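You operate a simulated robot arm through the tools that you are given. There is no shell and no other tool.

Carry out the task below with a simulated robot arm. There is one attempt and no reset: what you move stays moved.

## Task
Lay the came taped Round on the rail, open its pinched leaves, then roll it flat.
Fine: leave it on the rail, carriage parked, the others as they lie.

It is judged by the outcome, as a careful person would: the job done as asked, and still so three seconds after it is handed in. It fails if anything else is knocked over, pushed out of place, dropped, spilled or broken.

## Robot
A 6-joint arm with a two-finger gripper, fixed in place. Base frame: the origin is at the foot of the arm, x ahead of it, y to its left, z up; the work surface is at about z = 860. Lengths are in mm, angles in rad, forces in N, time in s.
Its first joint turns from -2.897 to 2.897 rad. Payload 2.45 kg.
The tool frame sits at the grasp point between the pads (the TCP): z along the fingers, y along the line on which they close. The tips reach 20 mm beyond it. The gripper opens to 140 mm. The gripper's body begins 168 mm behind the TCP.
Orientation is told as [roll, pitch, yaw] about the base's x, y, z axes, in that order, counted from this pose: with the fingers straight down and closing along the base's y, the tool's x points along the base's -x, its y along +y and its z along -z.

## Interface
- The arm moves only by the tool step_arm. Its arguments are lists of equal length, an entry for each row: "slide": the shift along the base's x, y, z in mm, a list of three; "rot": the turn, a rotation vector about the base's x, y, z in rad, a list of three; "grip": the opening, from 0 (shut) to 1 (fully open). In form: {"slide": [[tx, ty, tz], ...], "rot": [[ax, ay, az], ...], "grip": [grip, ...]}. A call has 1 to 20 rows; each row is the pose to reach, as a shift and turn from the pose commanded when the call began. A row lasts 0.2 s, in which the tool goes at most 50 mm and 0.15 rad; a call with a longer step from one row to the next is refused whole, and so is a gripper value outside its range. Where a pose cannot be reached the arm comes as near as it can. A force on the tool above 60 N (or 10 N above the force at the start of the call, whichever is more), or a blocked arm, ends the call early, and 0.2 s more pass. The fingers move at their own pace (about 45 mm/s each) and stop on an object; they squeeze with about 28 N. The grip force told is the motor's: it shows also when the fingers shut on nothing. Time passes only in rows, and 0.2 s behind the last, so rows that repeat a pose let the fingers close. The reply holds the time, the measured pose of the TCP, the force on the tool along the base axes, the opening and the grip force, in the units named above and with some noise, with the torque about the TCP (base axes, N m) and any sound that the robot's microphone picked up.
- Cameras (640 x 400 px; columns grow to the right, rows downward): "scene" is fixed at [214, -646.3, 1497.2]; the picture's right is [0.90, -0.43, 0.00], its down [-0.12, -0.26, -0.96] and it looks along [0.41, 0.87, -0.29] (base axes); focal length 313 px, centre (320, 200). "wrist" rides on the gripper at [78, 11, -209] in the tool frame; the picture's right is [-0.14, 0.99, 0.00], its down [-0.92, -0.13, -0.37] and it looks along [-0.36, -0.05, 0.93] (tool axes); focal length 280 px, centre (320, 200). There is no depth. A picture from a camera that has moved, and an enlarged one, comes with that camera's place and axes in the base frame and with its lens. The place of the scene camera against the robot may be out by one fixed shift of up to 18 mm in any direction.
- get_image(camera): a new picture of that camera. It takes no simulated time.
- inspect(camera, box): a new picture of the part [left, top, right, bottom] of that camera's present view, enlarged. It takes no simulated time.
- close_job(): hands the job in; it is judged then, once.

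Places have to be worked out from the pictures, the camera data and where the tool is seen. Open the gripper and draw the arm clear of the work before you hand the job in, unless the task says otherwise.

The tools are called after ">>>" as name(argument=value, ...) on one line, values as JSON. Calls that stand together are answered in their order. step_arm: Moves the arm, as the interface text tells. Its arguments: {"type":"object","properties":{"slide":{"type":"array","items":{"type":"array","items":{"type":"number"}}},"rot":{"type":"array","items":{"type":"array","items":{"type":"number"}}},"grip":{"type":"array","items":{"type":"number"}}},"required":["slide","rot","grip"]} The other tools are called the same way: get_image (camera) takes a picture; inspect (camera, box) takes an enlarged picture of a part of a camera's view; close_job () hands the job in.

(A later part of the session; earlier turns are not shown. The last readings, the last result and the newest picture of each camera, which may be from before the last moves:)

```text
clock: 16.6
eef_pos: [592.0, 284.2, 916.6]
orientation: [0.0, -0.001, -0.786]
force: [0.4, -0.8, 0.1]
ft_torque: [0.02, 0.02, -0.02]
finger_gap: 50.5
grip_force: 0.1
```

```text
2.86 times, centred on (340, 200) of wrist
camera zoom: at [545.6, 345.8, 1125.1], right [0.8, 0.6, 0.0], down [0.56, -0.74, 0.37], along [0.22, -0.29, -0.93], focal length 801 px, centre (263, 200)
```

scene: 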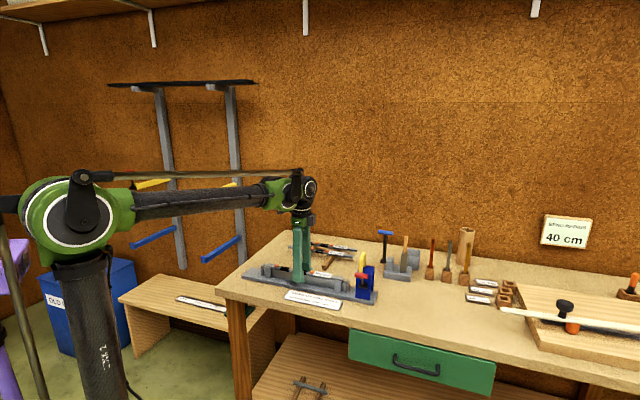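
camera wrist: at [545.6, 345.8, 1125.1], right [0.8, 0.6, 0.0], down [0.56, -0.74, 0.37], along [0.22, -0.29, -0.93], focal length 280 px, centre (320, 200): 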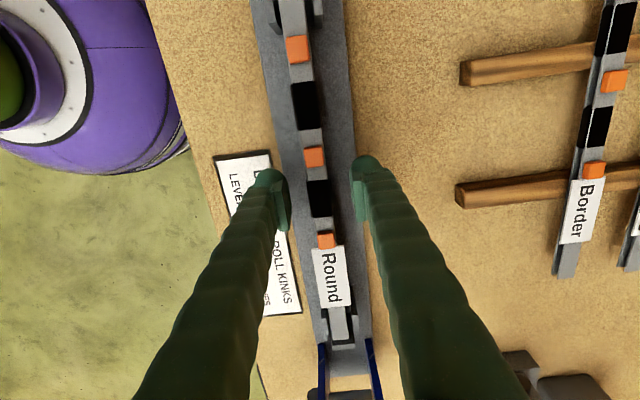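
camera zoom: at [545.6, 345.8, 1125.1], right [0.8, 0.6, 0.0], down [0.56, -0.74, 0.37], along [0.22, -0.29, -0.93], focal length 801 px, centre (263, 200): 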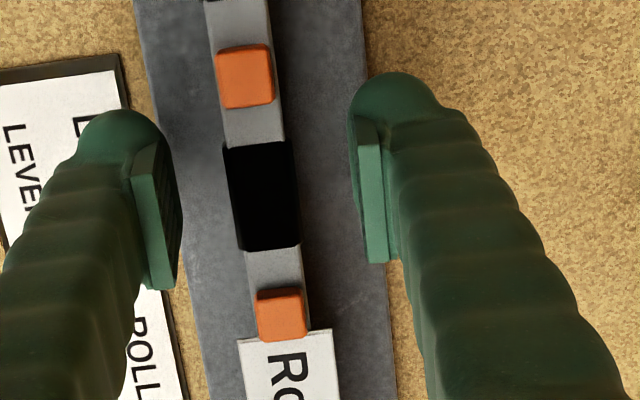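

One step was too long and nothing moved, so I split it and repeat the rise and the move.

>>> step_arm(slide=[[0, 0, 30], [0, 0, 70], [0, 0, 115], [0, 0, 155], [10, -18, 185], [25, -46, 205], [45, -83, 205], [65, -120, 205], [85, -157, 205], [100, -185, 205], [100, -185, 205]], rot=[[0, 0, 0], [0, 0, 0], [0, 0, 0], [0, 0, 0], [0, 0, 0], [0, 0, 0], [0, 0, 0], [0, 0, 0], [0, 0, 0], [0, 0, 0], [0, 0, 0]], grip=[0.36, 0.36, 0.36, 0.5, 0.7, 1, 1, 1, 1, 1, 1])

>>> get_image(camera="wrist")

>>> get_image(camera="scene")

>>> inspect(camera="wrist", box=[240, 130, 440, 270])

```text
clock: 19.0
eef_pos: [692.4, 99.9, 1120.5]
orientation: [0.0, -0.001, -0.788]
force: [0.4, 0.2, 0.2]
ft_torque: [0.03, -0.03, -0.01]
finger_gap: 139.9
grip_force: 0.0
```

```text
taken
camera wrist: at [645.3, 161.7, 1330.7], right [0.8, 0.6, 0.0], down [0.56, -0.74, 0.37], along [0.22, -0.29, -0.93], focal length 280 px, centre (320, 200)
```

wrist: 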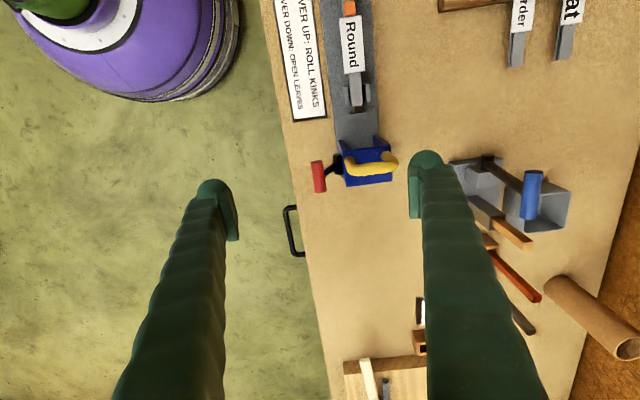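

```text
taken
```

scene: 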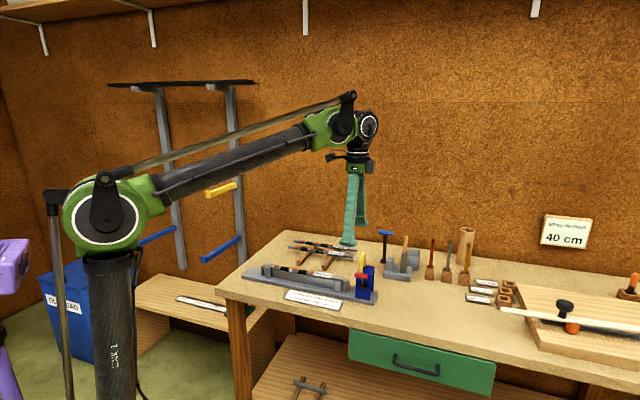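

```text
2.86 times, centred on (340, 200) of wrist
camera zoom: at [645.3, 161.7, 1330.7], right [0.8, 0.6, 0.0], down [0.56, -0.74, 0.37], along [0.22, -0.29, -0.93], focal length 801 px, centre (263, 200)
```

zoom: 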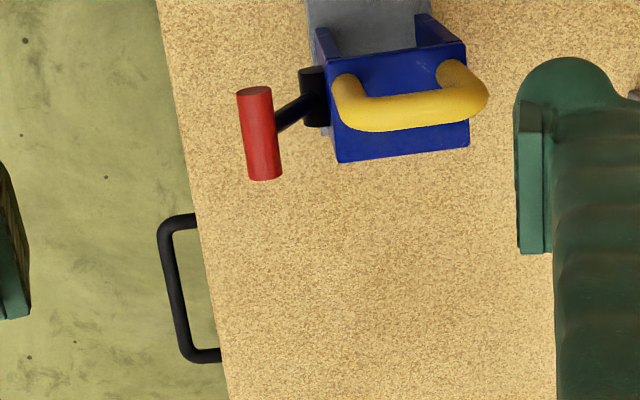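

Combining views, the red bar is at about (708, 76, 980) with its pivot near p = -39 mm, z ≈ 911 (about 74 mm long, leaning 22° outward), and the yellow handle's top bar is at about (744, 131, 1018). I close the fingers and hover just above the red bar.

>>> step_arm(slide=[[0, 0, 0], [0, 0, 0], [0, 0, 0], [6, -7, 0], [12, -15, 0], [18.2, -22, -20], [18.2, -22, -50], [18.2, -22, -75], [18.2, -22, -88], [18.2, -22, -88]], rot=[[0, 0, 0], [0, 0, 0], [0, 0, 0], [0, 0, 0], [0, 0, 0], [0, 0, 0], [0, 0, 0], [0, 0, 0], [0, 0, 0], [0, 0, 0]], grip=[0, 0, 0, 0, 0, 0, 0, 0, 0, 0])

>>> get_image(camera="wrist")

>>> inspect(camera="scene", box=[325, 225, 405, 310])

>>> inspect(camera="wrist", box=[250, 130, 410, 250])

```text
clock: 21.2
eef_pos: [710.3, 77.0, 1032.8]
orientation: [-0.001, -0.001, -0.787]
force: [1.3, 0.3, -0.4]
ft_torque: [-0.01, 0.0, -0.02]
finger_gap: 0.0
grip_force: 27.5
```

```text
taken
camera wrist: at [664.7, 138.9, 1242.2], right [0.8, 0.6, 0.0], down [0.56, -0.74, 0.37], along [0.22, -0.29, -0.93], focal length 280 px, centre (320, 200)
```

wrist: 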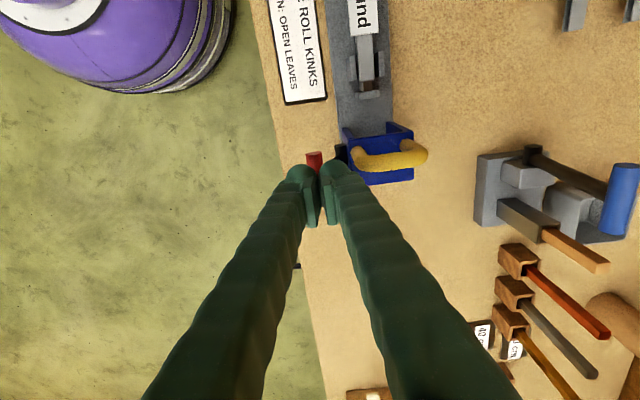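

```text
4.71 times, centred on (365, 268) of scene
camera zoom: at [214.0, -646.3, 1497.2], right [0.9, -0.43, 0.0], down [-0.12, -0.26, -0.96], along [0.41, 0.87, -0.29], focal length 1474 px, centre (108, -118)
```

zoom: 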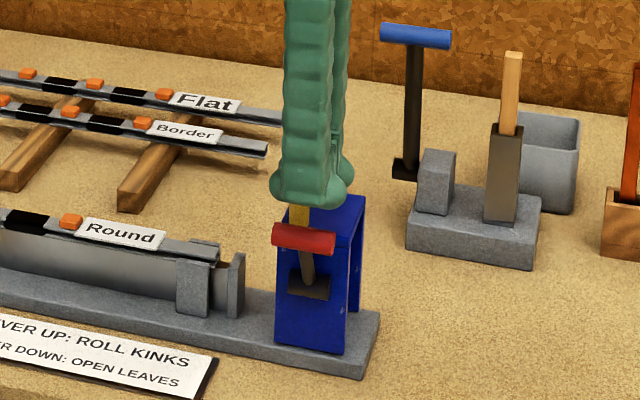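

```text
3.33 times, centred on (330, 190) of wrist
camera zoom: at [664.7, 138.9, 1242.2], right [0.8, 0.6, 0.0], down [0.56, -0.74, 0.37], along [0.22, -0.29, -0.93], focal length 935 px, centre (287, 233)
```

zoom: 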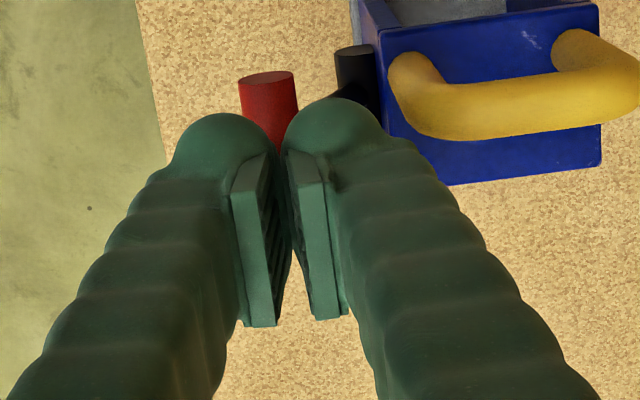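

The fingertips are right above the red bar (it sits about 1.7 mm outward of the tool axis). With a small gap between the fingers so the bar nests in it, I press down and follow the lever's outward arc to about 40°.

>>> step_arm(slide=[[-1.2, -1.2, -12], [-1.2, -1.2, -21], [-1.2, -1.2, -25], [-1.2, -1.2, -27], [-5.1, -5.1, -29.2], [-8.4, -8.3, -31.6], [-12.2, -12.1, -35], [-15.9, -15.7, -39], [-15.9, -15.7, -39]], rot=[[0, 0, 0], [0, 0, 0], [0, 0, 0], [0, 0, 0], [0, 0, 0], [0, 0, 0], [0, 0, 0], [0, 0, 0], [0, 0, 0]], grip=[0.057, 0.057, 0.057, 0.057, 0.057, 0.057, 0.057, 0.057, 0.057])

>>> inspect(camera="scene", box=[325, 225, 405, 310])

>>> inspect(camera="wrist", box=[250, 100, 410, 250])

```text
clock: 23.2
eef_pos: [693.6, 61.2, 995.2]
orientation: [0.002, 0.0, -0.788]
force: [0.1, 0.2, -0.1]
ft_torque: [0.01, -0.01, -0.02]
finger_gap: 7.9
grip_force: 0.1
```

```text
4.71 times, centred on (365, 268) of scene
camera zoom: at [214.0, -646.3, 1497.2], right [0.9, -0.43, 0.0], down [-0.12, -0.26, -0.96], along [0.41, 0.87, -0.29], focal length 1474 px, centre (108, -118)
```

zoom: 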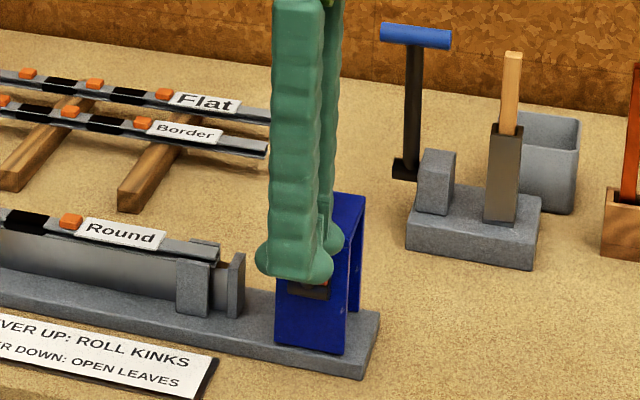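

```text
2.67 times, centred on (330, 175) of wrist
camera zoom: at [647.5, 123.5, 1203.7], right [0.8, 0.6, 0.0], down [0.56, -0.74, 0.37], along [0.22, -0.29, -0.93], focal length 748 px, centre (293, 267)
```

zoom: 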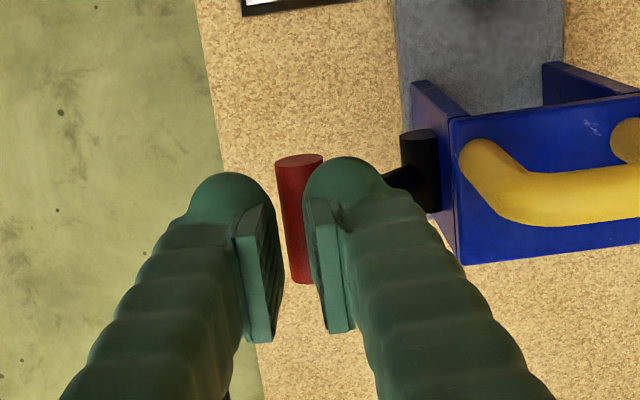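

The lever follows with almost no resistance and is at about 40° now. I continue the arc to about 75°.

>>> step_arm(slide=[[-3.4, -3.4, -4.4], [-6.5, -6.5, -9.1], [-9.3, -9.2, -14.3], [-11.8, -11.7, -19.7], [-13.9, -13.8, -25.5], [-15.6, -15.5, -31.5], [-17.1, -16.9, -37.6], [-17.1, -16.9, -37.6]], rot=[[0, 0, 0], [0, 0, 0], [0, 0, 0], [0, 0, 0], [0, 0, 0], [0, 0, 0], [0, 0, 0], [0, 0, 0]], grip=[0.057, 0.057, 0.057, 0.057, 0.057, 0.057, 0.057, 0.057])

>>> inspect(camera="scene", box=[325, 225, 405, 310])

>>> inspect(camera="wrist", box=[250, 100, 410, 250])

```text
clock: 25.0
eef_pos: [676.3, 44.9, 956.9]
orientation: [0.001, 0.0, -0.788]
force: [0.6, 0.2, 4.7]
ft_torque: [0.1, 0.0, -0.07]
finger_gap: 8.2
grip_force: 0.0
```

```text
4.71 times, centred on (365, 268) of scene
camera zoom: at [214.0, -646.3, 1497.2], right [0.9, -0.43, 0.0], down [-0.12, -0.26, -0.96], along [0.41, 0.87, -0.29], focal length 1474 px, centre (108, -118)
```

zoom: 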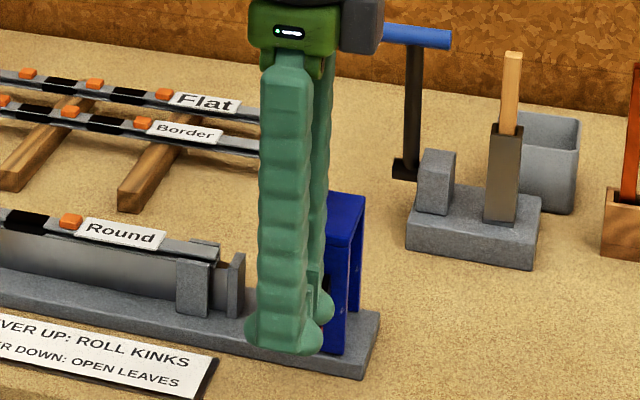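

```text
2.67 times, centred on (330, 175) of wrist
camera zoom: at [630.4, 106.5, 1166.7], right [0.8, 0.6, 0.0], down [0.56, -0.74, 0.37], along [0.22, -0.29, -0.93], focal length 748 px, centre (293, 267)
```

zoom: 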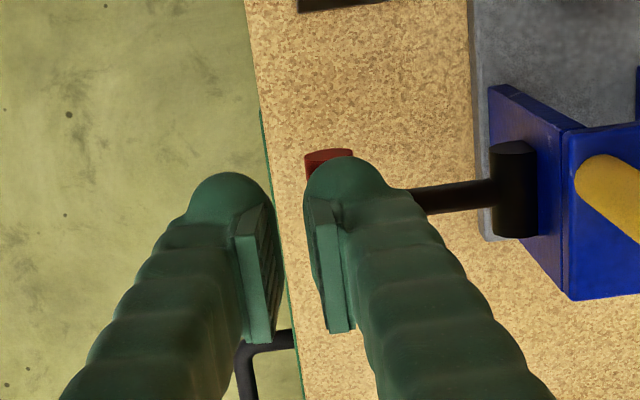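

The lever is nearly horizontal now and the fingers read 4.7 N on it. I lift a little to see how the lever stands by itself.

>>> step_arm(slide=[[0, 0, 30], [0, 0, 70], [-10, -10, 110], [-25, -25, 140], [-25, -25, 140]], rot=[[0, 0, 0], [0, 0, 0], [0, 0, 0], [0, 0, 0], [0, 0, 0]], grip=[0.057, 0.057, 0.057, 0.057, 0.057])

>>> inspect(camera="scene", box=[325, 225, 405, 310])

>>> get_image(camera="wrist")

>>> inspect(camera="wrist", box=[290, 100, 450, 220])

```text
clock: 26.2
eef_pos: [652.5, 19.3, 1095.6]
orientation: [0.001, 0.0, -0.788]
force: [-0.5, -0.3, 0.8]
ft_torque: [0.02, -0.02, 0.01]
finger_gap: 7.7
grip_force: 0.1
```

```text
4.71 times, centred on (365, 268) of scene
camera zoom: at [214.0, -646.3, 1497.2], right [0.9, -0.43, 0.0], down [-0.12, -0.26, -0.96], along [0.41, 0.87, -0.29], focal length 1474 px, centre (108, -118)
```

zoom: 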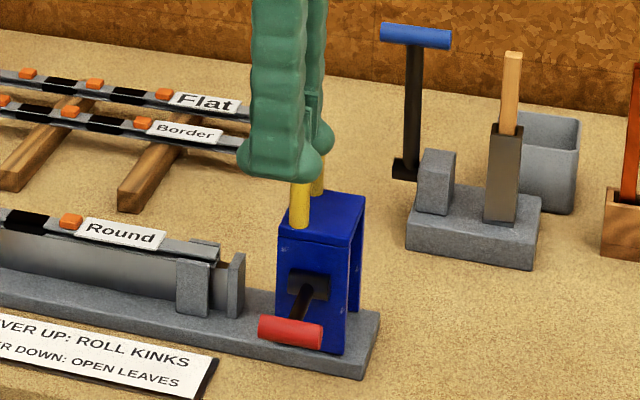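

```text
taken
camera wrist: at [606.3, 80.9, 1304.5], right [0.8, 0.6, 0.0], down [0.56, -0.74, 0.37], along [0.22, -0.29, -0.93], focal length 280 px, centre (320, 200)
```

wrist: 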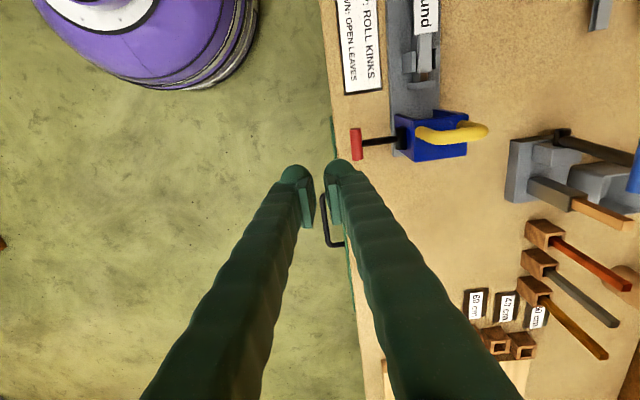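

```text
3.33 times, centred on (370, 160) of wrist
camera zoom: at [606.3, 80.9, 1304.5], right [0.8, 0.6, 0.0], down [0.56, -0.74, 0.37], along [0.22, -0.29, -0.93], focal length 935 px, centre (153, 333)
```

zoom: 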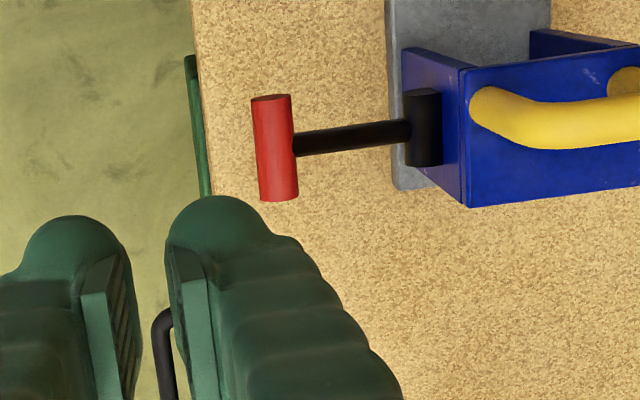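

The lever is horizontal now (red bar at about (687, 55, 926), pivot z ≈ 928, arm 59 mm). To find out whether it goes further down, I come over the bar again and press down gently.

>>> step_arm(slide=[[17, 17.5, -30], [33.7, 35.1, -60], [33.7, 35.1, -95], [33.7, 35.1, -120], [33.7, 35.1, -132], [33.7, 35.1, -138], [33.7, 35.1, -143], [33.7, 35.1, -147], [33.7, 35.1, -150], [33.7, 35.1, -150]], rot=[[0, 0, 0], [0, 0, 0], [0, 0, 0], [0, 0, 0], [0, 0, 0], [0, 0, 0], [0, 0, 0], [0, 0, 0], [0, 0, 0], [0, 0, 0]], grip=[0.02, 0.02, 0.02, 0.02, 0.02, 0.02, 0.02, 0.02, 0.02, 0.02])

>>> inspect(camera="wrist", box=[250, 100, 410, 220])

>>> inspect(camera="scene", box=[325, 225, 405, 310])

```text
clock: 28.1
eef_pos: [686.6, 55.2, 953.0]
orientation: [0.0, -0.001, -0.784]
force: [1.5, 2.1, 40.1]
ft_torque: [0.42, -0.31, -0.01]
finger_gap: 2.4
grip_force: 0.0
stopped in row 9: the force on the tool passed its limit at 70 N (the readings are from after the stop); the commanded pose is now the measured one
```

```text
3.33 times, centred on (330, 160) of wrist
camera zoom: at [638.7, 117.2, 1162.1], right [0.8, 0.6, 0.0], down [0.56, -0.74, 0.37], along [0.22, -0.29, -0.93], focal length 935 px, centre (287, 333)
```

zoom: 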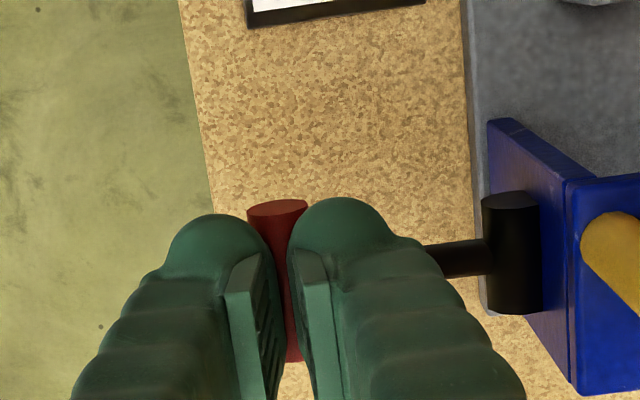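

```text
4.71 times, centred on (365, 268) of scene
camera zoom: at [214.0, -646.3, 1497.2], right [0.9, -0.43, 0.0], down [-0.12, -0.26, -0.96], along [0.41, 0.87, -0.29], focal length 1474 px, centre (108, -118)
```

zoom: 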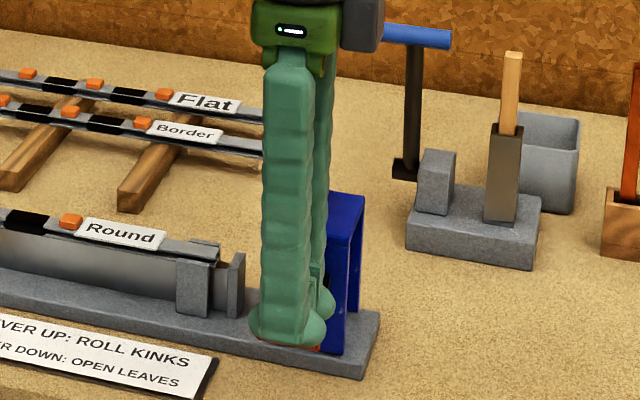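

The lever is hard against its lower stop (force rose to 70 N with no travel), so it is down. I lift off, turn the gripper a quarter turn so the fingers close along the rail, and go above the yellow handle.

>>> step_arm(slide=[[0, 0, 10], [0, 0, 50], [0, 0, 95], [0, 0, 140], [5, 6, 147], [10, 13, 147], [15, 20, 147], [20, 26, 147], [25, 33, 147], [30, 40, 147], [35, 46, 147], [40, 53, 147], [45, 60, 147], [50, 66, 147], [55, 73, 147], [57.7, 76.4, 147], [57.7, 76.4, 147]], rot=[[0, 0, 0], [0, 0, 0], [0, 0, 0], [0, 0, 0], [0, 0, 0.131], [0, 0, 0.262], [0, 0, 0.393], [0, 0, 0.524], [0, 0, 0.655], [0, 0, 0.786], [0, 0, 0.917], [0, 0, 1.048], [0, 0, 1.179], [0, 0, 1.31], [0, 0, 1.44], [0, 0, 1.57], [0, 0, 1.57]], grip=[0.02, 0.02, 0.02, 0.1, 0.2, 0.3, 0.43, 0.43, 0.43, 0.43, 0.43, 0.43, 0.43, 0.43, 0.43, 0.43, 0.43])

>>> get_image(camera="wrist")

>>> inspect(camera="scene", box=[300, 190, 420, 310])

>>> inspect(camera="wrist", box=[240, 120, 400, 240])

```text
clock: 31.6
eef_pos: [742.7, 131.1, 1097.1]
orientation: [0.001, -0.002, 0.786]
force: [0.6, 0.1, 0.3]
ft_torque: [-0.02, 0.01, -0.01]
finger_gap: 60.0
grip_force: 0.1
```

```text
taken
camera wrist: at [682.2, 82.8, 1307.7], right [-0.6, 0.8, 0.0], down [0.74, 0.56, 0.37], along [0.29, 0.22, -0.93], focal length 280 px, centre (320, 200)
```

wrist: 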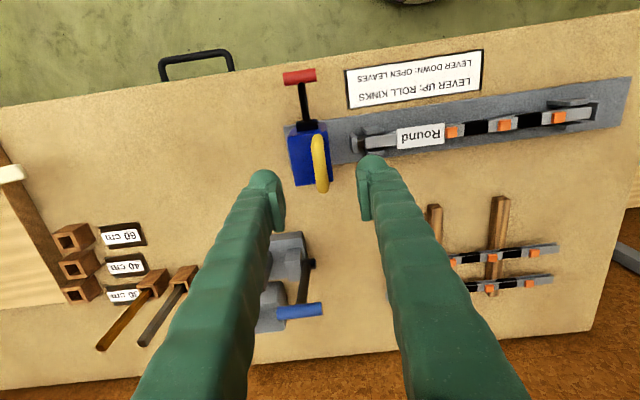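

```text
3.33 times, centred on (360, 250) of scene
camera zoom: at [214.0, -646.3, 1497.2], right [0.9, -0.43, 0.0], down [-0.12, -0.26, -0.96], along [0.41, 0.87, -0.29], focal length 1044 px, centre (187, 33)
```

zoom: 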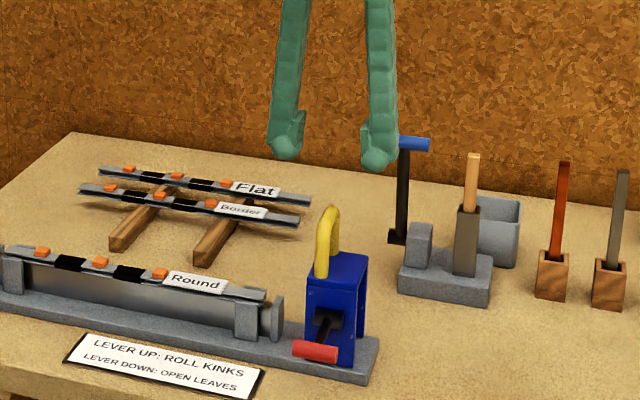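

```text
3.33 times, centred on (320, 180) of wrist
camera zoom: at [682.2, 82.8, 1307.7], right [-0.6, 0.8, 0.0], down [0.74, 0.56, 0.37], along [0.29, 0.22, -0.93], focal length 935 px, centre (320, 267)
```

zoom: 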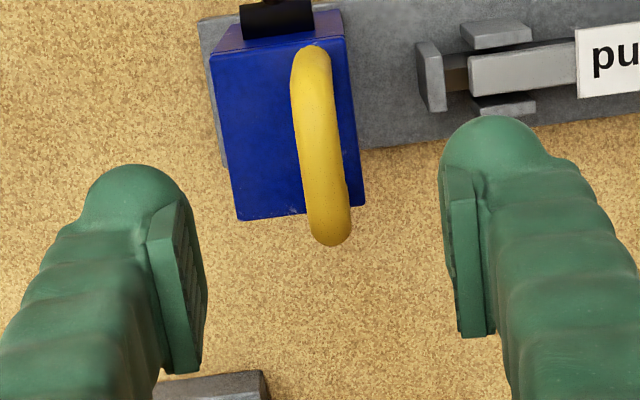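

The handle bar lies midway between the open fingers, at s ≈ 371 mm as expected. I descend to about z 1016 so the tips straddle the yellow bar, staying well above the blue top.

>>> step_arm(slide=[[0, 0, -30], [0, 0, -55], [0, 0, -72], [0, 0, -82], [0, 0, -82]], rot=[[0, 0, 0], [0, 0, 0], [0, 0, 0], [0, 0, 0], [0, 0, 0]], grip=[0.43, 0.43, 0.43, 0.43, 0.43])

>>> inspect(camera="wrist", box=[220, 100, 420, 250])

>>> inspect(camera="scene", box=[320, 220, 410, 310])

```text
clock: 32.9
eef_pos: [745.3, 132.4, 1015.9]
orientation: [0.001, -0.001, 0.783]
force: [-0.5, 0.7, -0.7]
ft_torque: [-0.02, -0.01, 0.0]
finger_gap: 60.1
grip_force: 0.1
```

```text
2.67 times, centred on (320, 175) of wrist
camera zoom: at [683.2, 83.2, 1225.4], right [-0.6, 0.8, 0.0], down [0.74, 0.56, 0.37], along [0.29, 0.22, -0.93], focal length 748 px, centre (320, 267)
```

zoom: 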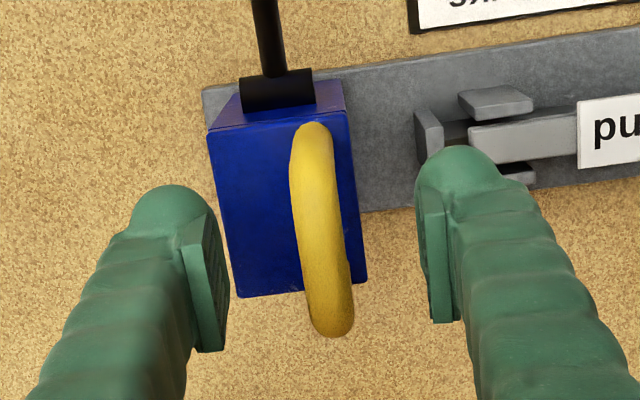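

```text
4.44 times, centred on (365, 265) of scene
camera zoom: at [214.0, -646.3, 1497.2], right [0.9, -0.43, 0.0], down [-0.12, -0.26, -0.96], along [0.41, 0.87, -0.29], focal length 1392 px, centre (120, -89)
```

zoom: 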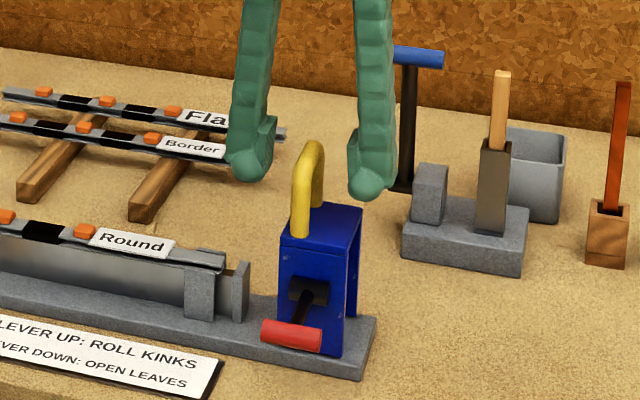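

The fingers straddle the bar in s, and the handle's middle is about 5 mm toward the aisle from the tool. I shift by that and close on it.

>>> step_arm(slide=[[-3.5, -3.5, 0], [-3.5, -3.5, 0], [-3.5, -3.5, 0], [-3.5, -3.5, 0], [-3.5, -3.5, 0], [-3.5, -3.5, 0], [-3.5, -3.5, 0]], rot=[[0, 0, 0], [0, 0, 0], [0, 0, 0], [0, 0, 0], [0, 0, 0], [0, 0, 0], [0, 0, 0]], grip=[0.43, 0.33, 0.23, 0.15, 0.05, 0.05, 0.05])

>>> inspect(camera="wrist", box=[220, 100, 420, 250])

>>> inspect(camera="scene", box=[320, 220, 410, 310])

```text
clock: 34.5
eef_pos: [740.6, 128.4, 1016.6]
orientation: [0.002, 0.0, 0.785]
force: [-3.6, 6.0, -2.7]
ft_torque: [-0.05, 0.07, -0.08]
finger_gap: 10.2
grip_force: 37.7
```

```text
2.67 times, centred on (320, 175) of wrist
camera zoom: at [679.5, 80.0, 1225.8], right [-0.6, 0.8, 0.0], down [0.74, 0.56, 0.37], along [0.29, 0.22, -0.93], focal length 748 px, centre (320, 267)
```

zoom: 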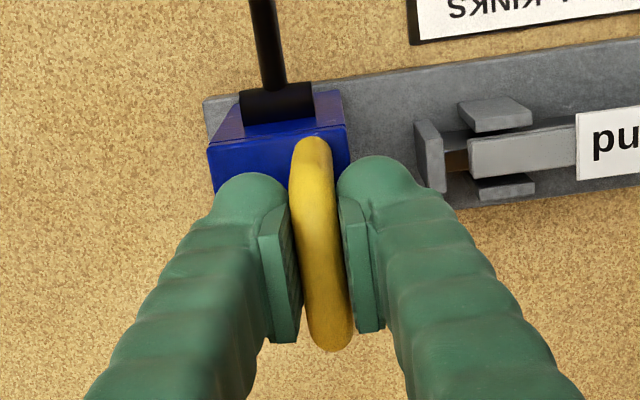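

```text
4.44 times, centred on (365, 265) of scene
camera zoom: at [214.0, -646.3, 1497.2], right [0.9, -0.43, 0.0], down [-0.12, -0.26, -0.96], along [0.41, 0.87, -0.29], focal length 1392 px, centre (120, -89)
```

zoom: 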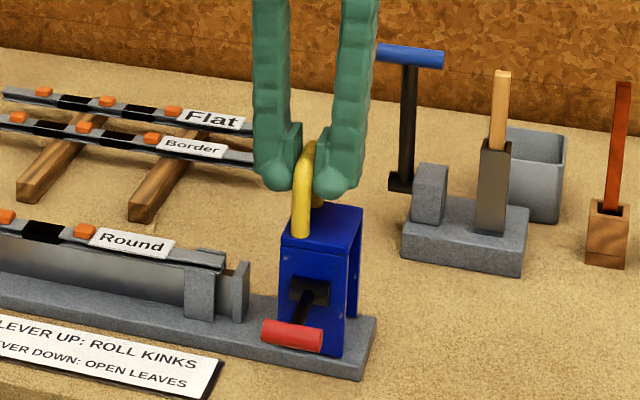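

The handle is held (gap 10 mm). I now push the carriage slowly along the rail toward the far end, starting with a short test to check force.

>>> step_arm(slide=[[-3.5, 3.6, 0], [-10.5, 10.7, 0], [-17.6, 17.8, 0], [-24.6, 24.9, 0], [-31.6, 32.0, 0]], rot=[[0, 0, 0], [0, 0, 0], [0, 0, 0], [0, 0, 0], [0, 0, 0]], grip=[0.04, 0.04, 0.04, 0.04, 0.04])

>>> inspect(camera="scene", box=[300, 220, 400, 310])

>>> inspect(camera="wrist", box=[220, 100, 460, 250])

```text
clock: 35.6
eef_pos: [709.2, 159.9, 1016.3]
orientation: [0.003, -0.001, 0.783]
force: [4.6, 2.6, 12.6]
ft_torque: [0.01, -0.08, 0.06]
finger_gap: 10.3
grip_force: 37.6
```

```text
4.44 times, centred on (350, 265) of scene
camera zoom: at [214.0, -646.3, 1497.2], right [0.9, -0.43, 0.0], down [-0.12, -0.26, -0.96], along [0.41, 0.87, -0.29], focal length 1392 px, centre (187, -89)
```

zoom: 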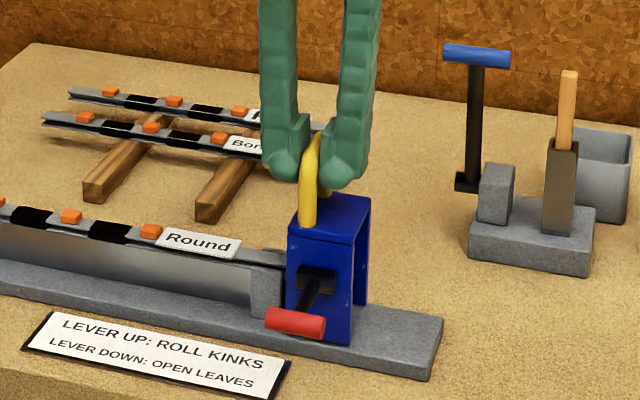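

```text
2.67 times, centred on (340, 175) of wrist
camera zoom: at [647.4, 112.1, 1225.7], right [-0.6, 0.8, 0.0], down [0.74, 0.56, 0.37], along [0.29, 0.22, -0.93], focal length 748 px, centre (267, 267)
```

zoom: 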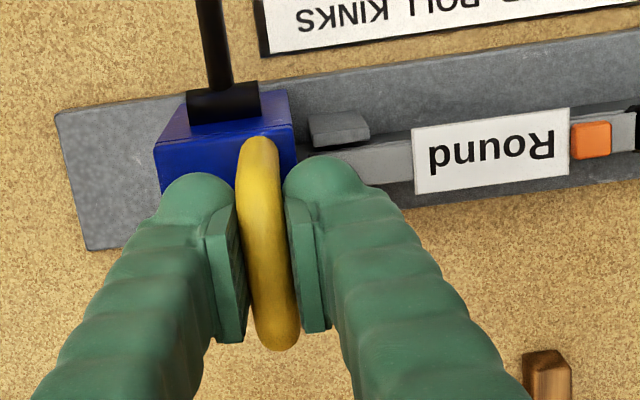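

The carriage slides well with small forces. I continue 190 mm farther at an even pace over the came.

>>> step_arm(slide=[[-7, 7.1, 0], [-14.1, 14.2, 0], [-21.1, 21.3, 0], [-28.1, 28.4, 0], [-35.2, 35.5, 0], [-42.2, 42.7, 0], [-49.2, 49.8, 0], [-56.3, 56.9, 0], [-63.3, 64, 0], [-70.3, 71.1, 0], [-77.4, 78.2, 0], [-84.4, 85.3, 0], [-91.4, 92.4, 0], [-98.5, 99.5, 0], [-105.5, 106.6, 0], [-112.5, 113.7, 0], [-119.6, 120.9, 0], [-126.6, 128, 0], [-133.6, 135.1, 0]], rot=[[0, 0, 0], [0, 0, 0], [0, 0, 0], [0, 0, 0], [0, 0, 0], [0, 0, 0], [0, 0, 0], [0, 0, 0], [0, 0, 0], [0, 0, 0], [0, 0, 0], [0, 0, 0], [0, 0, 0], [0, 0, 0], [0, 0, 0], [0, 0, 0], [0, 0, 0], [0, 0, 0], [0, 0, 0]], grip=[0.04, 0.04, 0.04, 0.04, 0.04, 0.04, 0.04, 0.04, 0.04, 0.04, 0.04, 0.04, 0.04, 0.04, 0.04, 0.04, 0.04, 0.04, 0.04])

>>> get_image(camera="wrist")

>>> inspect(camera="scene", box=[230, 210, 390, 310])

```text
clock: 39.6
eef_pos: [575.6, 293.5, 1013.8]
orientation: [0.002, 0.001, 0.784]
force: [4.2, 1.0, -20.9]
ft_torque: [0.15, -0.24, 0.11]
finger_gap: 9.9
grip_force: 37.5
```

```text
taken
camera wrist: at [514.0, 246.4, 1224.7], right [-0.6, 0.8, 0.0], down [0.74, 0.56, 0.37], along [0.29, 0.22, -0.93], focal length 280 px, centre (320, 200)
```

wrist: 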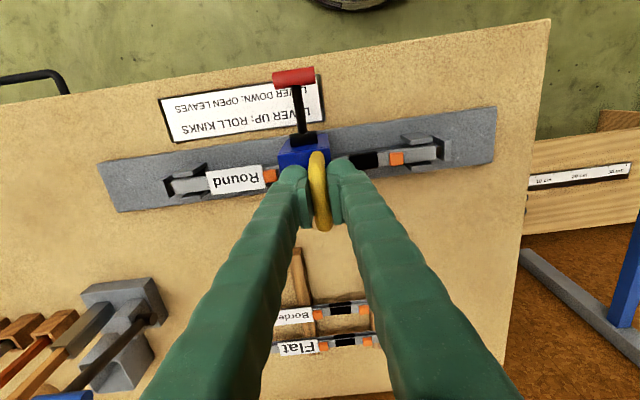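

```text
4.00 times, centred on (310, 260) of scene
camera zoom: at [214.0, -646.3, 1497.2], right [0.9, -0.43, 0.0], down [-0.12, -0.26, -0.96], along [0.41, 0.87, -0.29], focal length 1253 px, centre (360, -40)
```

zoom: 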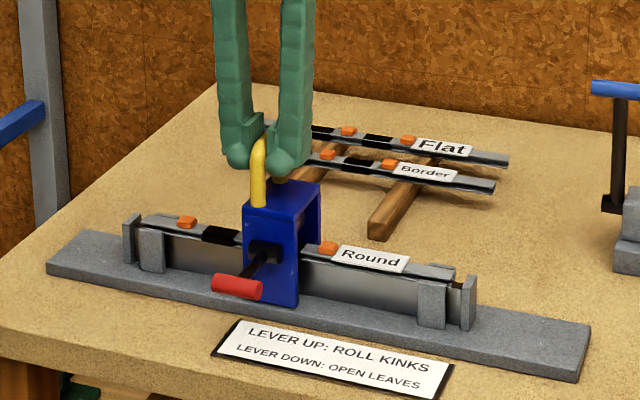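

The carriage is mid-way; the vertical pull of -21 N suggests I hold the handle slightly high, so I lower by 1.5 mm while continuing to the far end.

>>> step_arm(slide=[[-7, 7.1, -0.5], [-14.1, 14.2, -1], [-21.1, 21.3, -1.5], [-28.1, 28.4, -1.5], [-35.2, 35.5, -1.5], [-42.2, 42.7, -1.5], [-49.2, 49.8, -1.5], [-56.3, 56.9, -1.5], [-63.3, 64, -1.5], [-70.3, 71.1, -1.5], [-77.4, 78.2, -1.5], [-84.4, 85.3, -1.5], [-91.4, 92.4, -1.5], [-98.5, 99.5, -1.5], [-105.5, 106.6, -1.5], [-112.5, 113.7, -1.5]], rot=[[0, 0, 0], [0, 0, 0], [0, 0, 0], [0, 0, 0], [0, 0, 0], [0, 0, 0], [0, 0, 0], [0, 0, 0], [0, 0, 0], [0, 0, 0], [0, 0, 0], [0, 0, 0], [0, 0, 0], [0, 0, 0], [0, 0, 0], [0, 0, 0]], grip=[0.04, 0.04, 0.04, 0.04, 0.04, 0.04, 0.04, 0.04, 0.04, 0.04, 0.04, 0.04, 0.04, 0.04, 0.04, 0.04])

>>> get_image(camera="wrist")

>>> inspect(camera="scene", box=[230, 210, 390, 310])

```text
clock: 43.0
eef_pos: [462.6, 409.1, 1013.2]
orientation: [0.003, 0.001, 0.783]
force: [-9.3, -12.7, -2.9]
ft_torque: [-0.02, 0.0, 0.16]
finger_gap: 9.9
grip_force: 37.0
```

```text
taken
camera wrist: at [400.9, 360.6, 1223.2], right [-0.6, 0.8, 0.0], down [0.74, 0.56, 0.37], along [0.29, 0.22, -0.93], focal length 280 px, centre (320, 200)
```

wrist: 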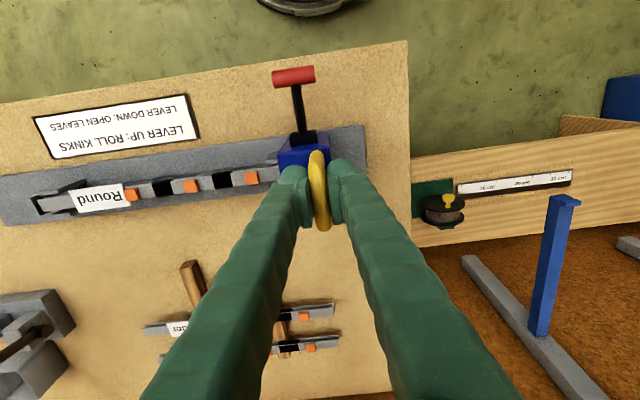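

```text
4.00 times, centred on (310, 260) of scene
camera zoom: at [214.0, -646.3, 1497.2], right [0.9, -0.43, 0.0], down [-0.12, -0.26, -0.96], along [0.41, 0.87, -0.29], focal length 1253 px, centre (360, -40)
```

zoom: 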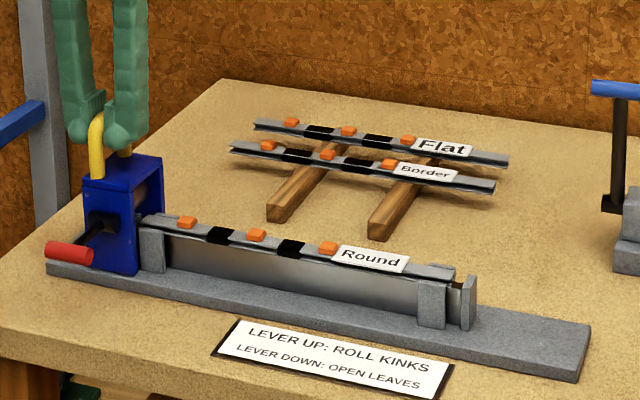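

Both black patches have been passed. I push on another 25 mm (with a slight sideways relief of 2 mm) to reach the far end and then look closely at the came.

>>> step_arm(slide=[[-5, 2.3, 0], [-9, 6.3, 0], [-13, 10.3, 0], [-16, 13.3, 0], [-19, 16.3, 0], [-19, 16.3, 0]], rot=[[0, 0, 0], [0, 0, 0], [0, 0, 0], [0, 0, 0], [0, 0, 0], [0, 0, 0]], grip=[0.04, 0.04, 0.04, 0.04, 0.04, 0.04])

>>> inspect(camera="scene", box=[235, 230, 355, 305])

>>> inspect(camera="wrist", box=[0, 100, 300, 260])

```text
clock: 44.5
eef_pos: [445.5, 426.6, 1015.0]
orientation: [0.003, -0.001, 0.783]
force: [21.2, 18.0, 23.8]
ft_torque: [-0.09, 0.03, 0.12]
finger_gap: 9.3
grip_force: 36.7
```

```text
5.33 times, centred on (295, 268) of scene
camera zoom: at [214.0, -646.3, 1497.2], right [0.9, -0.43, 0.0], down [-0.12, -0.26, -0.96], along [0.41, 0.87, -0.29], focal length 1670 px, centre (453, -160)
```

zoom: 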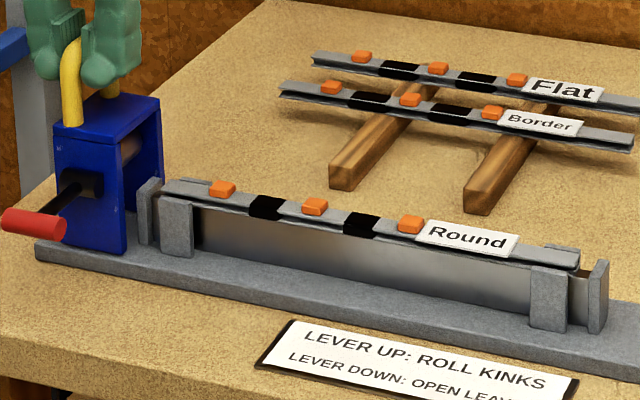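

```text
2.13 times, centred on (150, 180) of wrist
camera zoom: at [383.8, 377.4, 1223.1], right [-0.6, 0.8, 0.0], down [0.74, 0.56, 0.37], along [0.29, 0.22, -0.93], focal length 598 px, centre (683, 243)
```

zoom: 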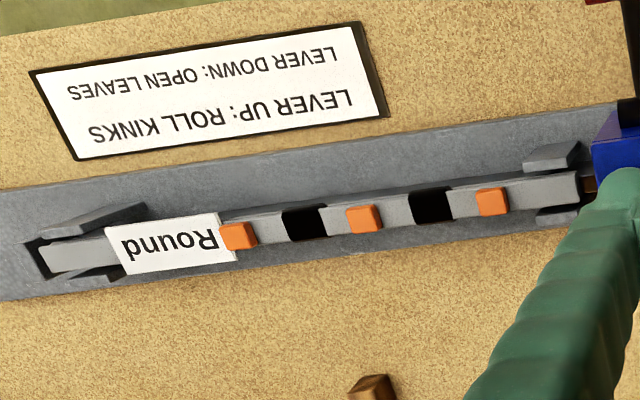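

The black patches have become shorter after the pass. I look closer at them, comparing with the untouched cames.

>>> inspect(camera="scene", box=[275, 258, 325, 290])

>>> inspect(camera="scene", box=[285, 238, 335, 268])

>>> inspect(camera="wrist", box=[90, 160, 270, 240])

```text
12.50 times, centred on (300, 274) of scene
camera zoom: at [214.0, -646.3, 1497.2], right [0.9, -0.43, 0.0], down [-0.12, -0.26, -0.96], along [0.41, 0.87, -0.29], focal length 3915 px, centre (570, -725)
```

zoom: 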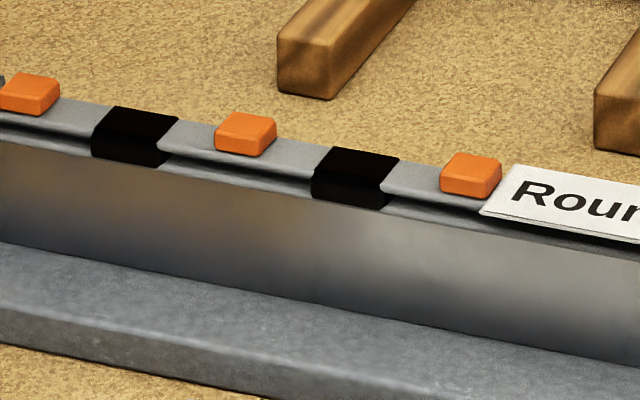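

```text
12.80 times, centred on (310, 253) of scene
camera zoom: at [214.0, -646.3, 1497.2], right [0.9, -0.43, 0.0], down [-0.12, -0.26, -0.96], along [0.41, 0.87, -0.29], focal length 4008 px, centre (448, -478)
```

zoom: 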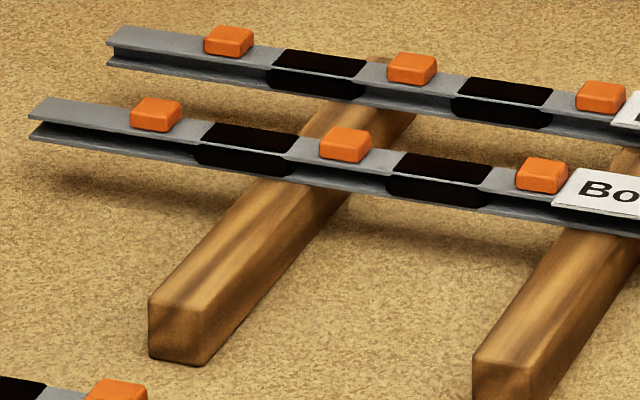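

```text
3.56 times, centred on (180, 200) of wrist
camera zoom: at [383.8, 377.4, 1223.1], right [-0.6, 0.8, 0.0], down [0.74, 0.56, 0.37], along [0.29, 0.22, -0.93], focal length 997 px, centre (818, 200)
```

zoom: 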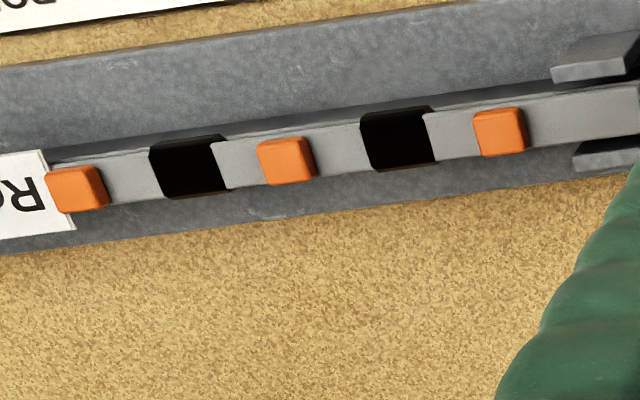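

The patches have shortened by about a third in one pass, and the kinks are unchanged, so I bring the carriage back with the lever still down for a second opening pass, easing the side load first.

>>> step_arm(slide=[[0.9, 0.8, 0.8], [4.4, -2.7, 0.8], [11.4, -9.9, 0.8], [18.5, -17, 0.8], [25.5, -24.1, 0.8], [32.5, -31.2, 0.8], [39.6, -38.3, 0.8], [46.6, -45.4, 0.8], [53.6, -52.5, 0.8], [60.7, -59.6, 0.8], [67.7, -66.7, 0.8], [74.7, -73.8, 0.8], [81.8, -80.9, 0.8], [88.8, -88.1, 0.8], [95.8, -95.2, 0.8], [102.9, -102.3, 0.8], [109.9, -109.4, 0.8], [116.9, -116.5, 0.8], [124, -123.6, 0.8], [131, -130.7, 0.8]], rot=[[0, 0, 0], [0, 0, 0], [0, 0, 0], [0, 0, 0], [0, 0, 0], [0, 0, 0], [0, 0, 0], [0, 0, 0], [0, 0, 0], [0, 0, 0], [0, 0, 0], [0, 0, 0], [0, 0, 0], [0, 0, 0], [0, 0, 0], [0, 0, 0], [0, 0, 0], [0, 0, 0], [0, 0, 0], [0, 0, 0]], grip=[0.04, 0.04, 0.04, 0.04, 0.04, 0.04, 0.04, 0.04, 0.04, 0.04, 0.04, 0.04, 0.04, 0.04, 0.04, 0.04, 0.04, 0.04, 0.04, 0.04])

>>> inspect(camera="scene", box=[255, 240, 345, 300])

>>> get_image(camera="wrist")

```text
clock: 48.6
eef_pos: [576.6, 295.5, 1015.3]
orientation: [-0.001, -0.001, 0.783]
force: [24.4, 27.6, 19.2]
ft_torque: [-0.05, 0.01, 0.02]
finger_gap: 9.3
grip_force: 37.5
```

```text
6.67 times, centred on (300, 270) of scene
camera zoom: at [214.0, -646.3, 1497.2], right [0.9, -0.43, 0.0], down [-0.12, -0.26, -0.96], along [0.41, 0.87, -0.29], focal length 2088 px, centre (453, -267)
```

zoom: 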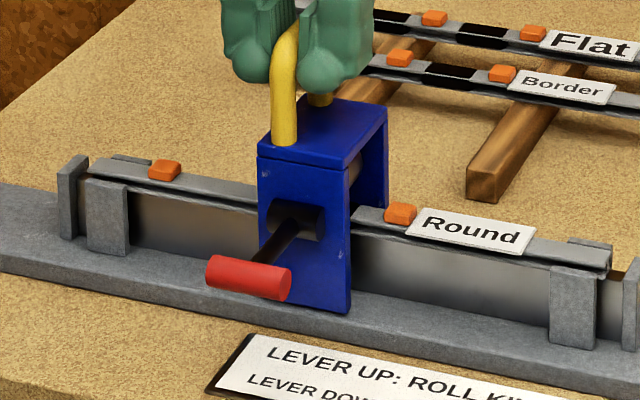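

```text
taken
camera wrist: at [514.4, 246.8, 1224.2], right [-0.6, 0.8, 0.0], down [0.74, 0.56, 0.37], along [0.29, 0.22, -0.93], focal length 280 px, centre (320, 200)
```

wrist: 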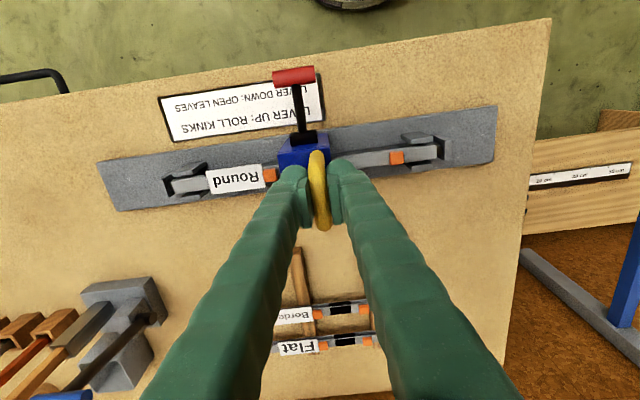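

The first black patch has vanished on this second pass: its leaves are open. I ease the side load (+1.7 mm) and keep bringing the carriage back to its parking end.

>>> step_arm(slide=[[4.6, -2.5, 1], [14.1, -9.6, 1], [22.3, -18, 1], [30.6, -26.3, 1], [38.8, -34.6, 1], [47.0, -42.9, 1], [55.2, -51.2, 1], [63.4, -59.5, 1], [71.6, -67.8, 1], [79.8, -76.1, 1], [88, -84.4, 1], [96.2, -92.7, 1], [104.4, -101, 1], [112.6, -109.3, 1], [120.8, -117.6, 1], [129, -125.9, 1], [137.2, -134.2, 1], [145.4, -142.5, 1], [153.6, -150.8, 1], [159.5, -156.8, 1]], rot=[[0, 0, 0], [0, 0, 0], [0, 0, 0], [0, 0, 0], [0, 0, 0], [0, 0, 0], [0, 0, 0], [0, 0, 0], [0, 0, 0], [0, 0, 0], [0, 0, 0], [0, 0, 0], [0, 0, 0], [0, 0, 0], [0, 0, 0], [0, 0, 0], [0, 0, 0], [0, 0, 0], [0, 0, 0], [0, 0, 0]], grip=[0.04, 0.04, 0.04, 0.04, 0.04, 0.04, 0.04, 0.04, 0.04, 0.04, 0.04, 0.04, 0.04, 0.04, 0.04, 0.04, 0.04, 0.04, 0.04, 0.04])

>>> inspect(camera="scene", box=[245, 230, 395, 310])

>>> get_image(camera="wrist")

>>> inspect(camera="scene", box=[275, 258, 325, 290])

```text
clock: 52.9
eef_pos: [734.6, 138.7, 1015.1]
orientation: [0.001, -0.002, 0.782]
force: [3.3, 6.3, 25.7]
ft_torque: [-0.06, 0.06, 0.06]
finger_gap: 9.6
grip_force: 37.6
```

```text
4.27 times, centred on (320, 270) of scene
camera zoom: at [214.0, -646.3, 1497.2], right [0.9, -0.43, 0.0], down [-0.12, -0.26, -0.96], along [0.41, 0.87, -0.29], focal length 1336 px, centre (320, -99)
```

zoom: 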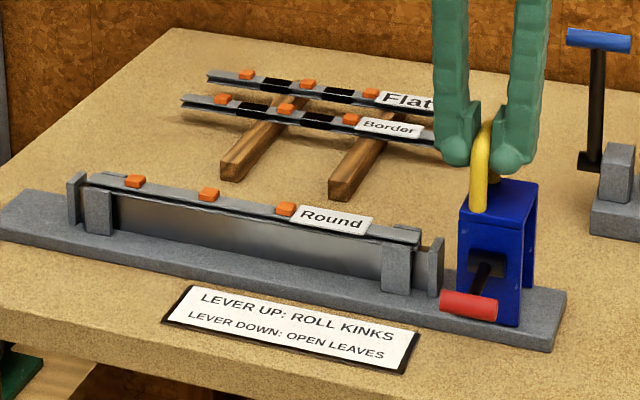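

```text
taken
camera wrist: at [672.0, 89.8, 1225.5], right [-0.6, 0.8, 0.0], down [0.74, 0.56, 0.37], along [0.3, 0.22, -0.93], focal length 280 px, centre (320, 200)
```

wrist: 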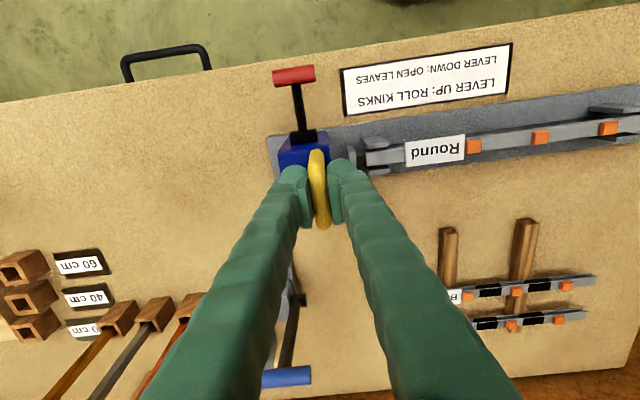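

```text
12.50 times, centred on (300, 274) of scene
camera zoom: at [214.0, -646.3, 1497.2], right [0.9, -0.43, 0.0], down [-0.12, -0.26, -0.96], along [0.41, 0.87, -0.29], focal length 3915 px, centre (570, -725)
```

zoom: 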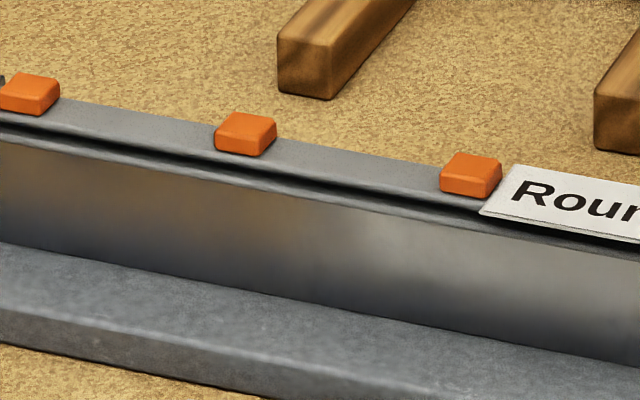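

Both pinched sections are open. Next the lever must go up: with the fingers closing along the rail I can take the red bar by its two ends and swing it up without meeting its rod, so I measure the bar first.

>>> inspect(camera="wrist", box=[240, 40, 360, 180])

>>> inspect(camera="scene", box=[330, 250, 390, 310])

```text
2.86 times, centred on (300, 110) of wrist
camera zoom: at [672.0, 89.8, 1225.5], right [-0.6, 0.8, 0.0], down [0.74, 0.56, 0.37], along [0.3, 0.22, -0.93], focal length 801 px, centre (377, 457)
```

zoom: 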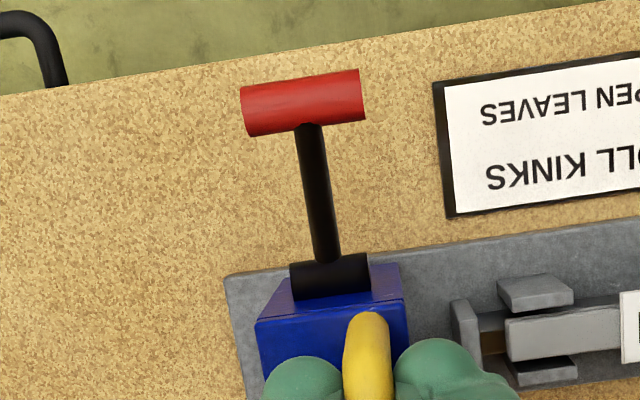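

```text
6.67 times, centred on (360, 280) of scene
camera zoom: at [214.0, -646.3, 1497.2], right [0.9, -0.43, 0.0], down [-0.12, -0.26, -0.96], along [0.41, 0.87, -0.29], focal length 2088 px, centre (53, -333)
```

zoom: 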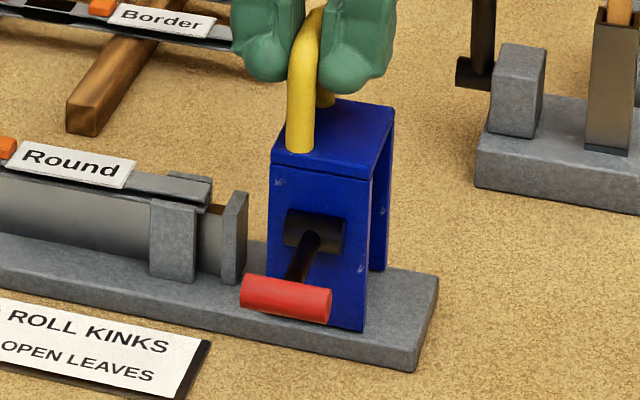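

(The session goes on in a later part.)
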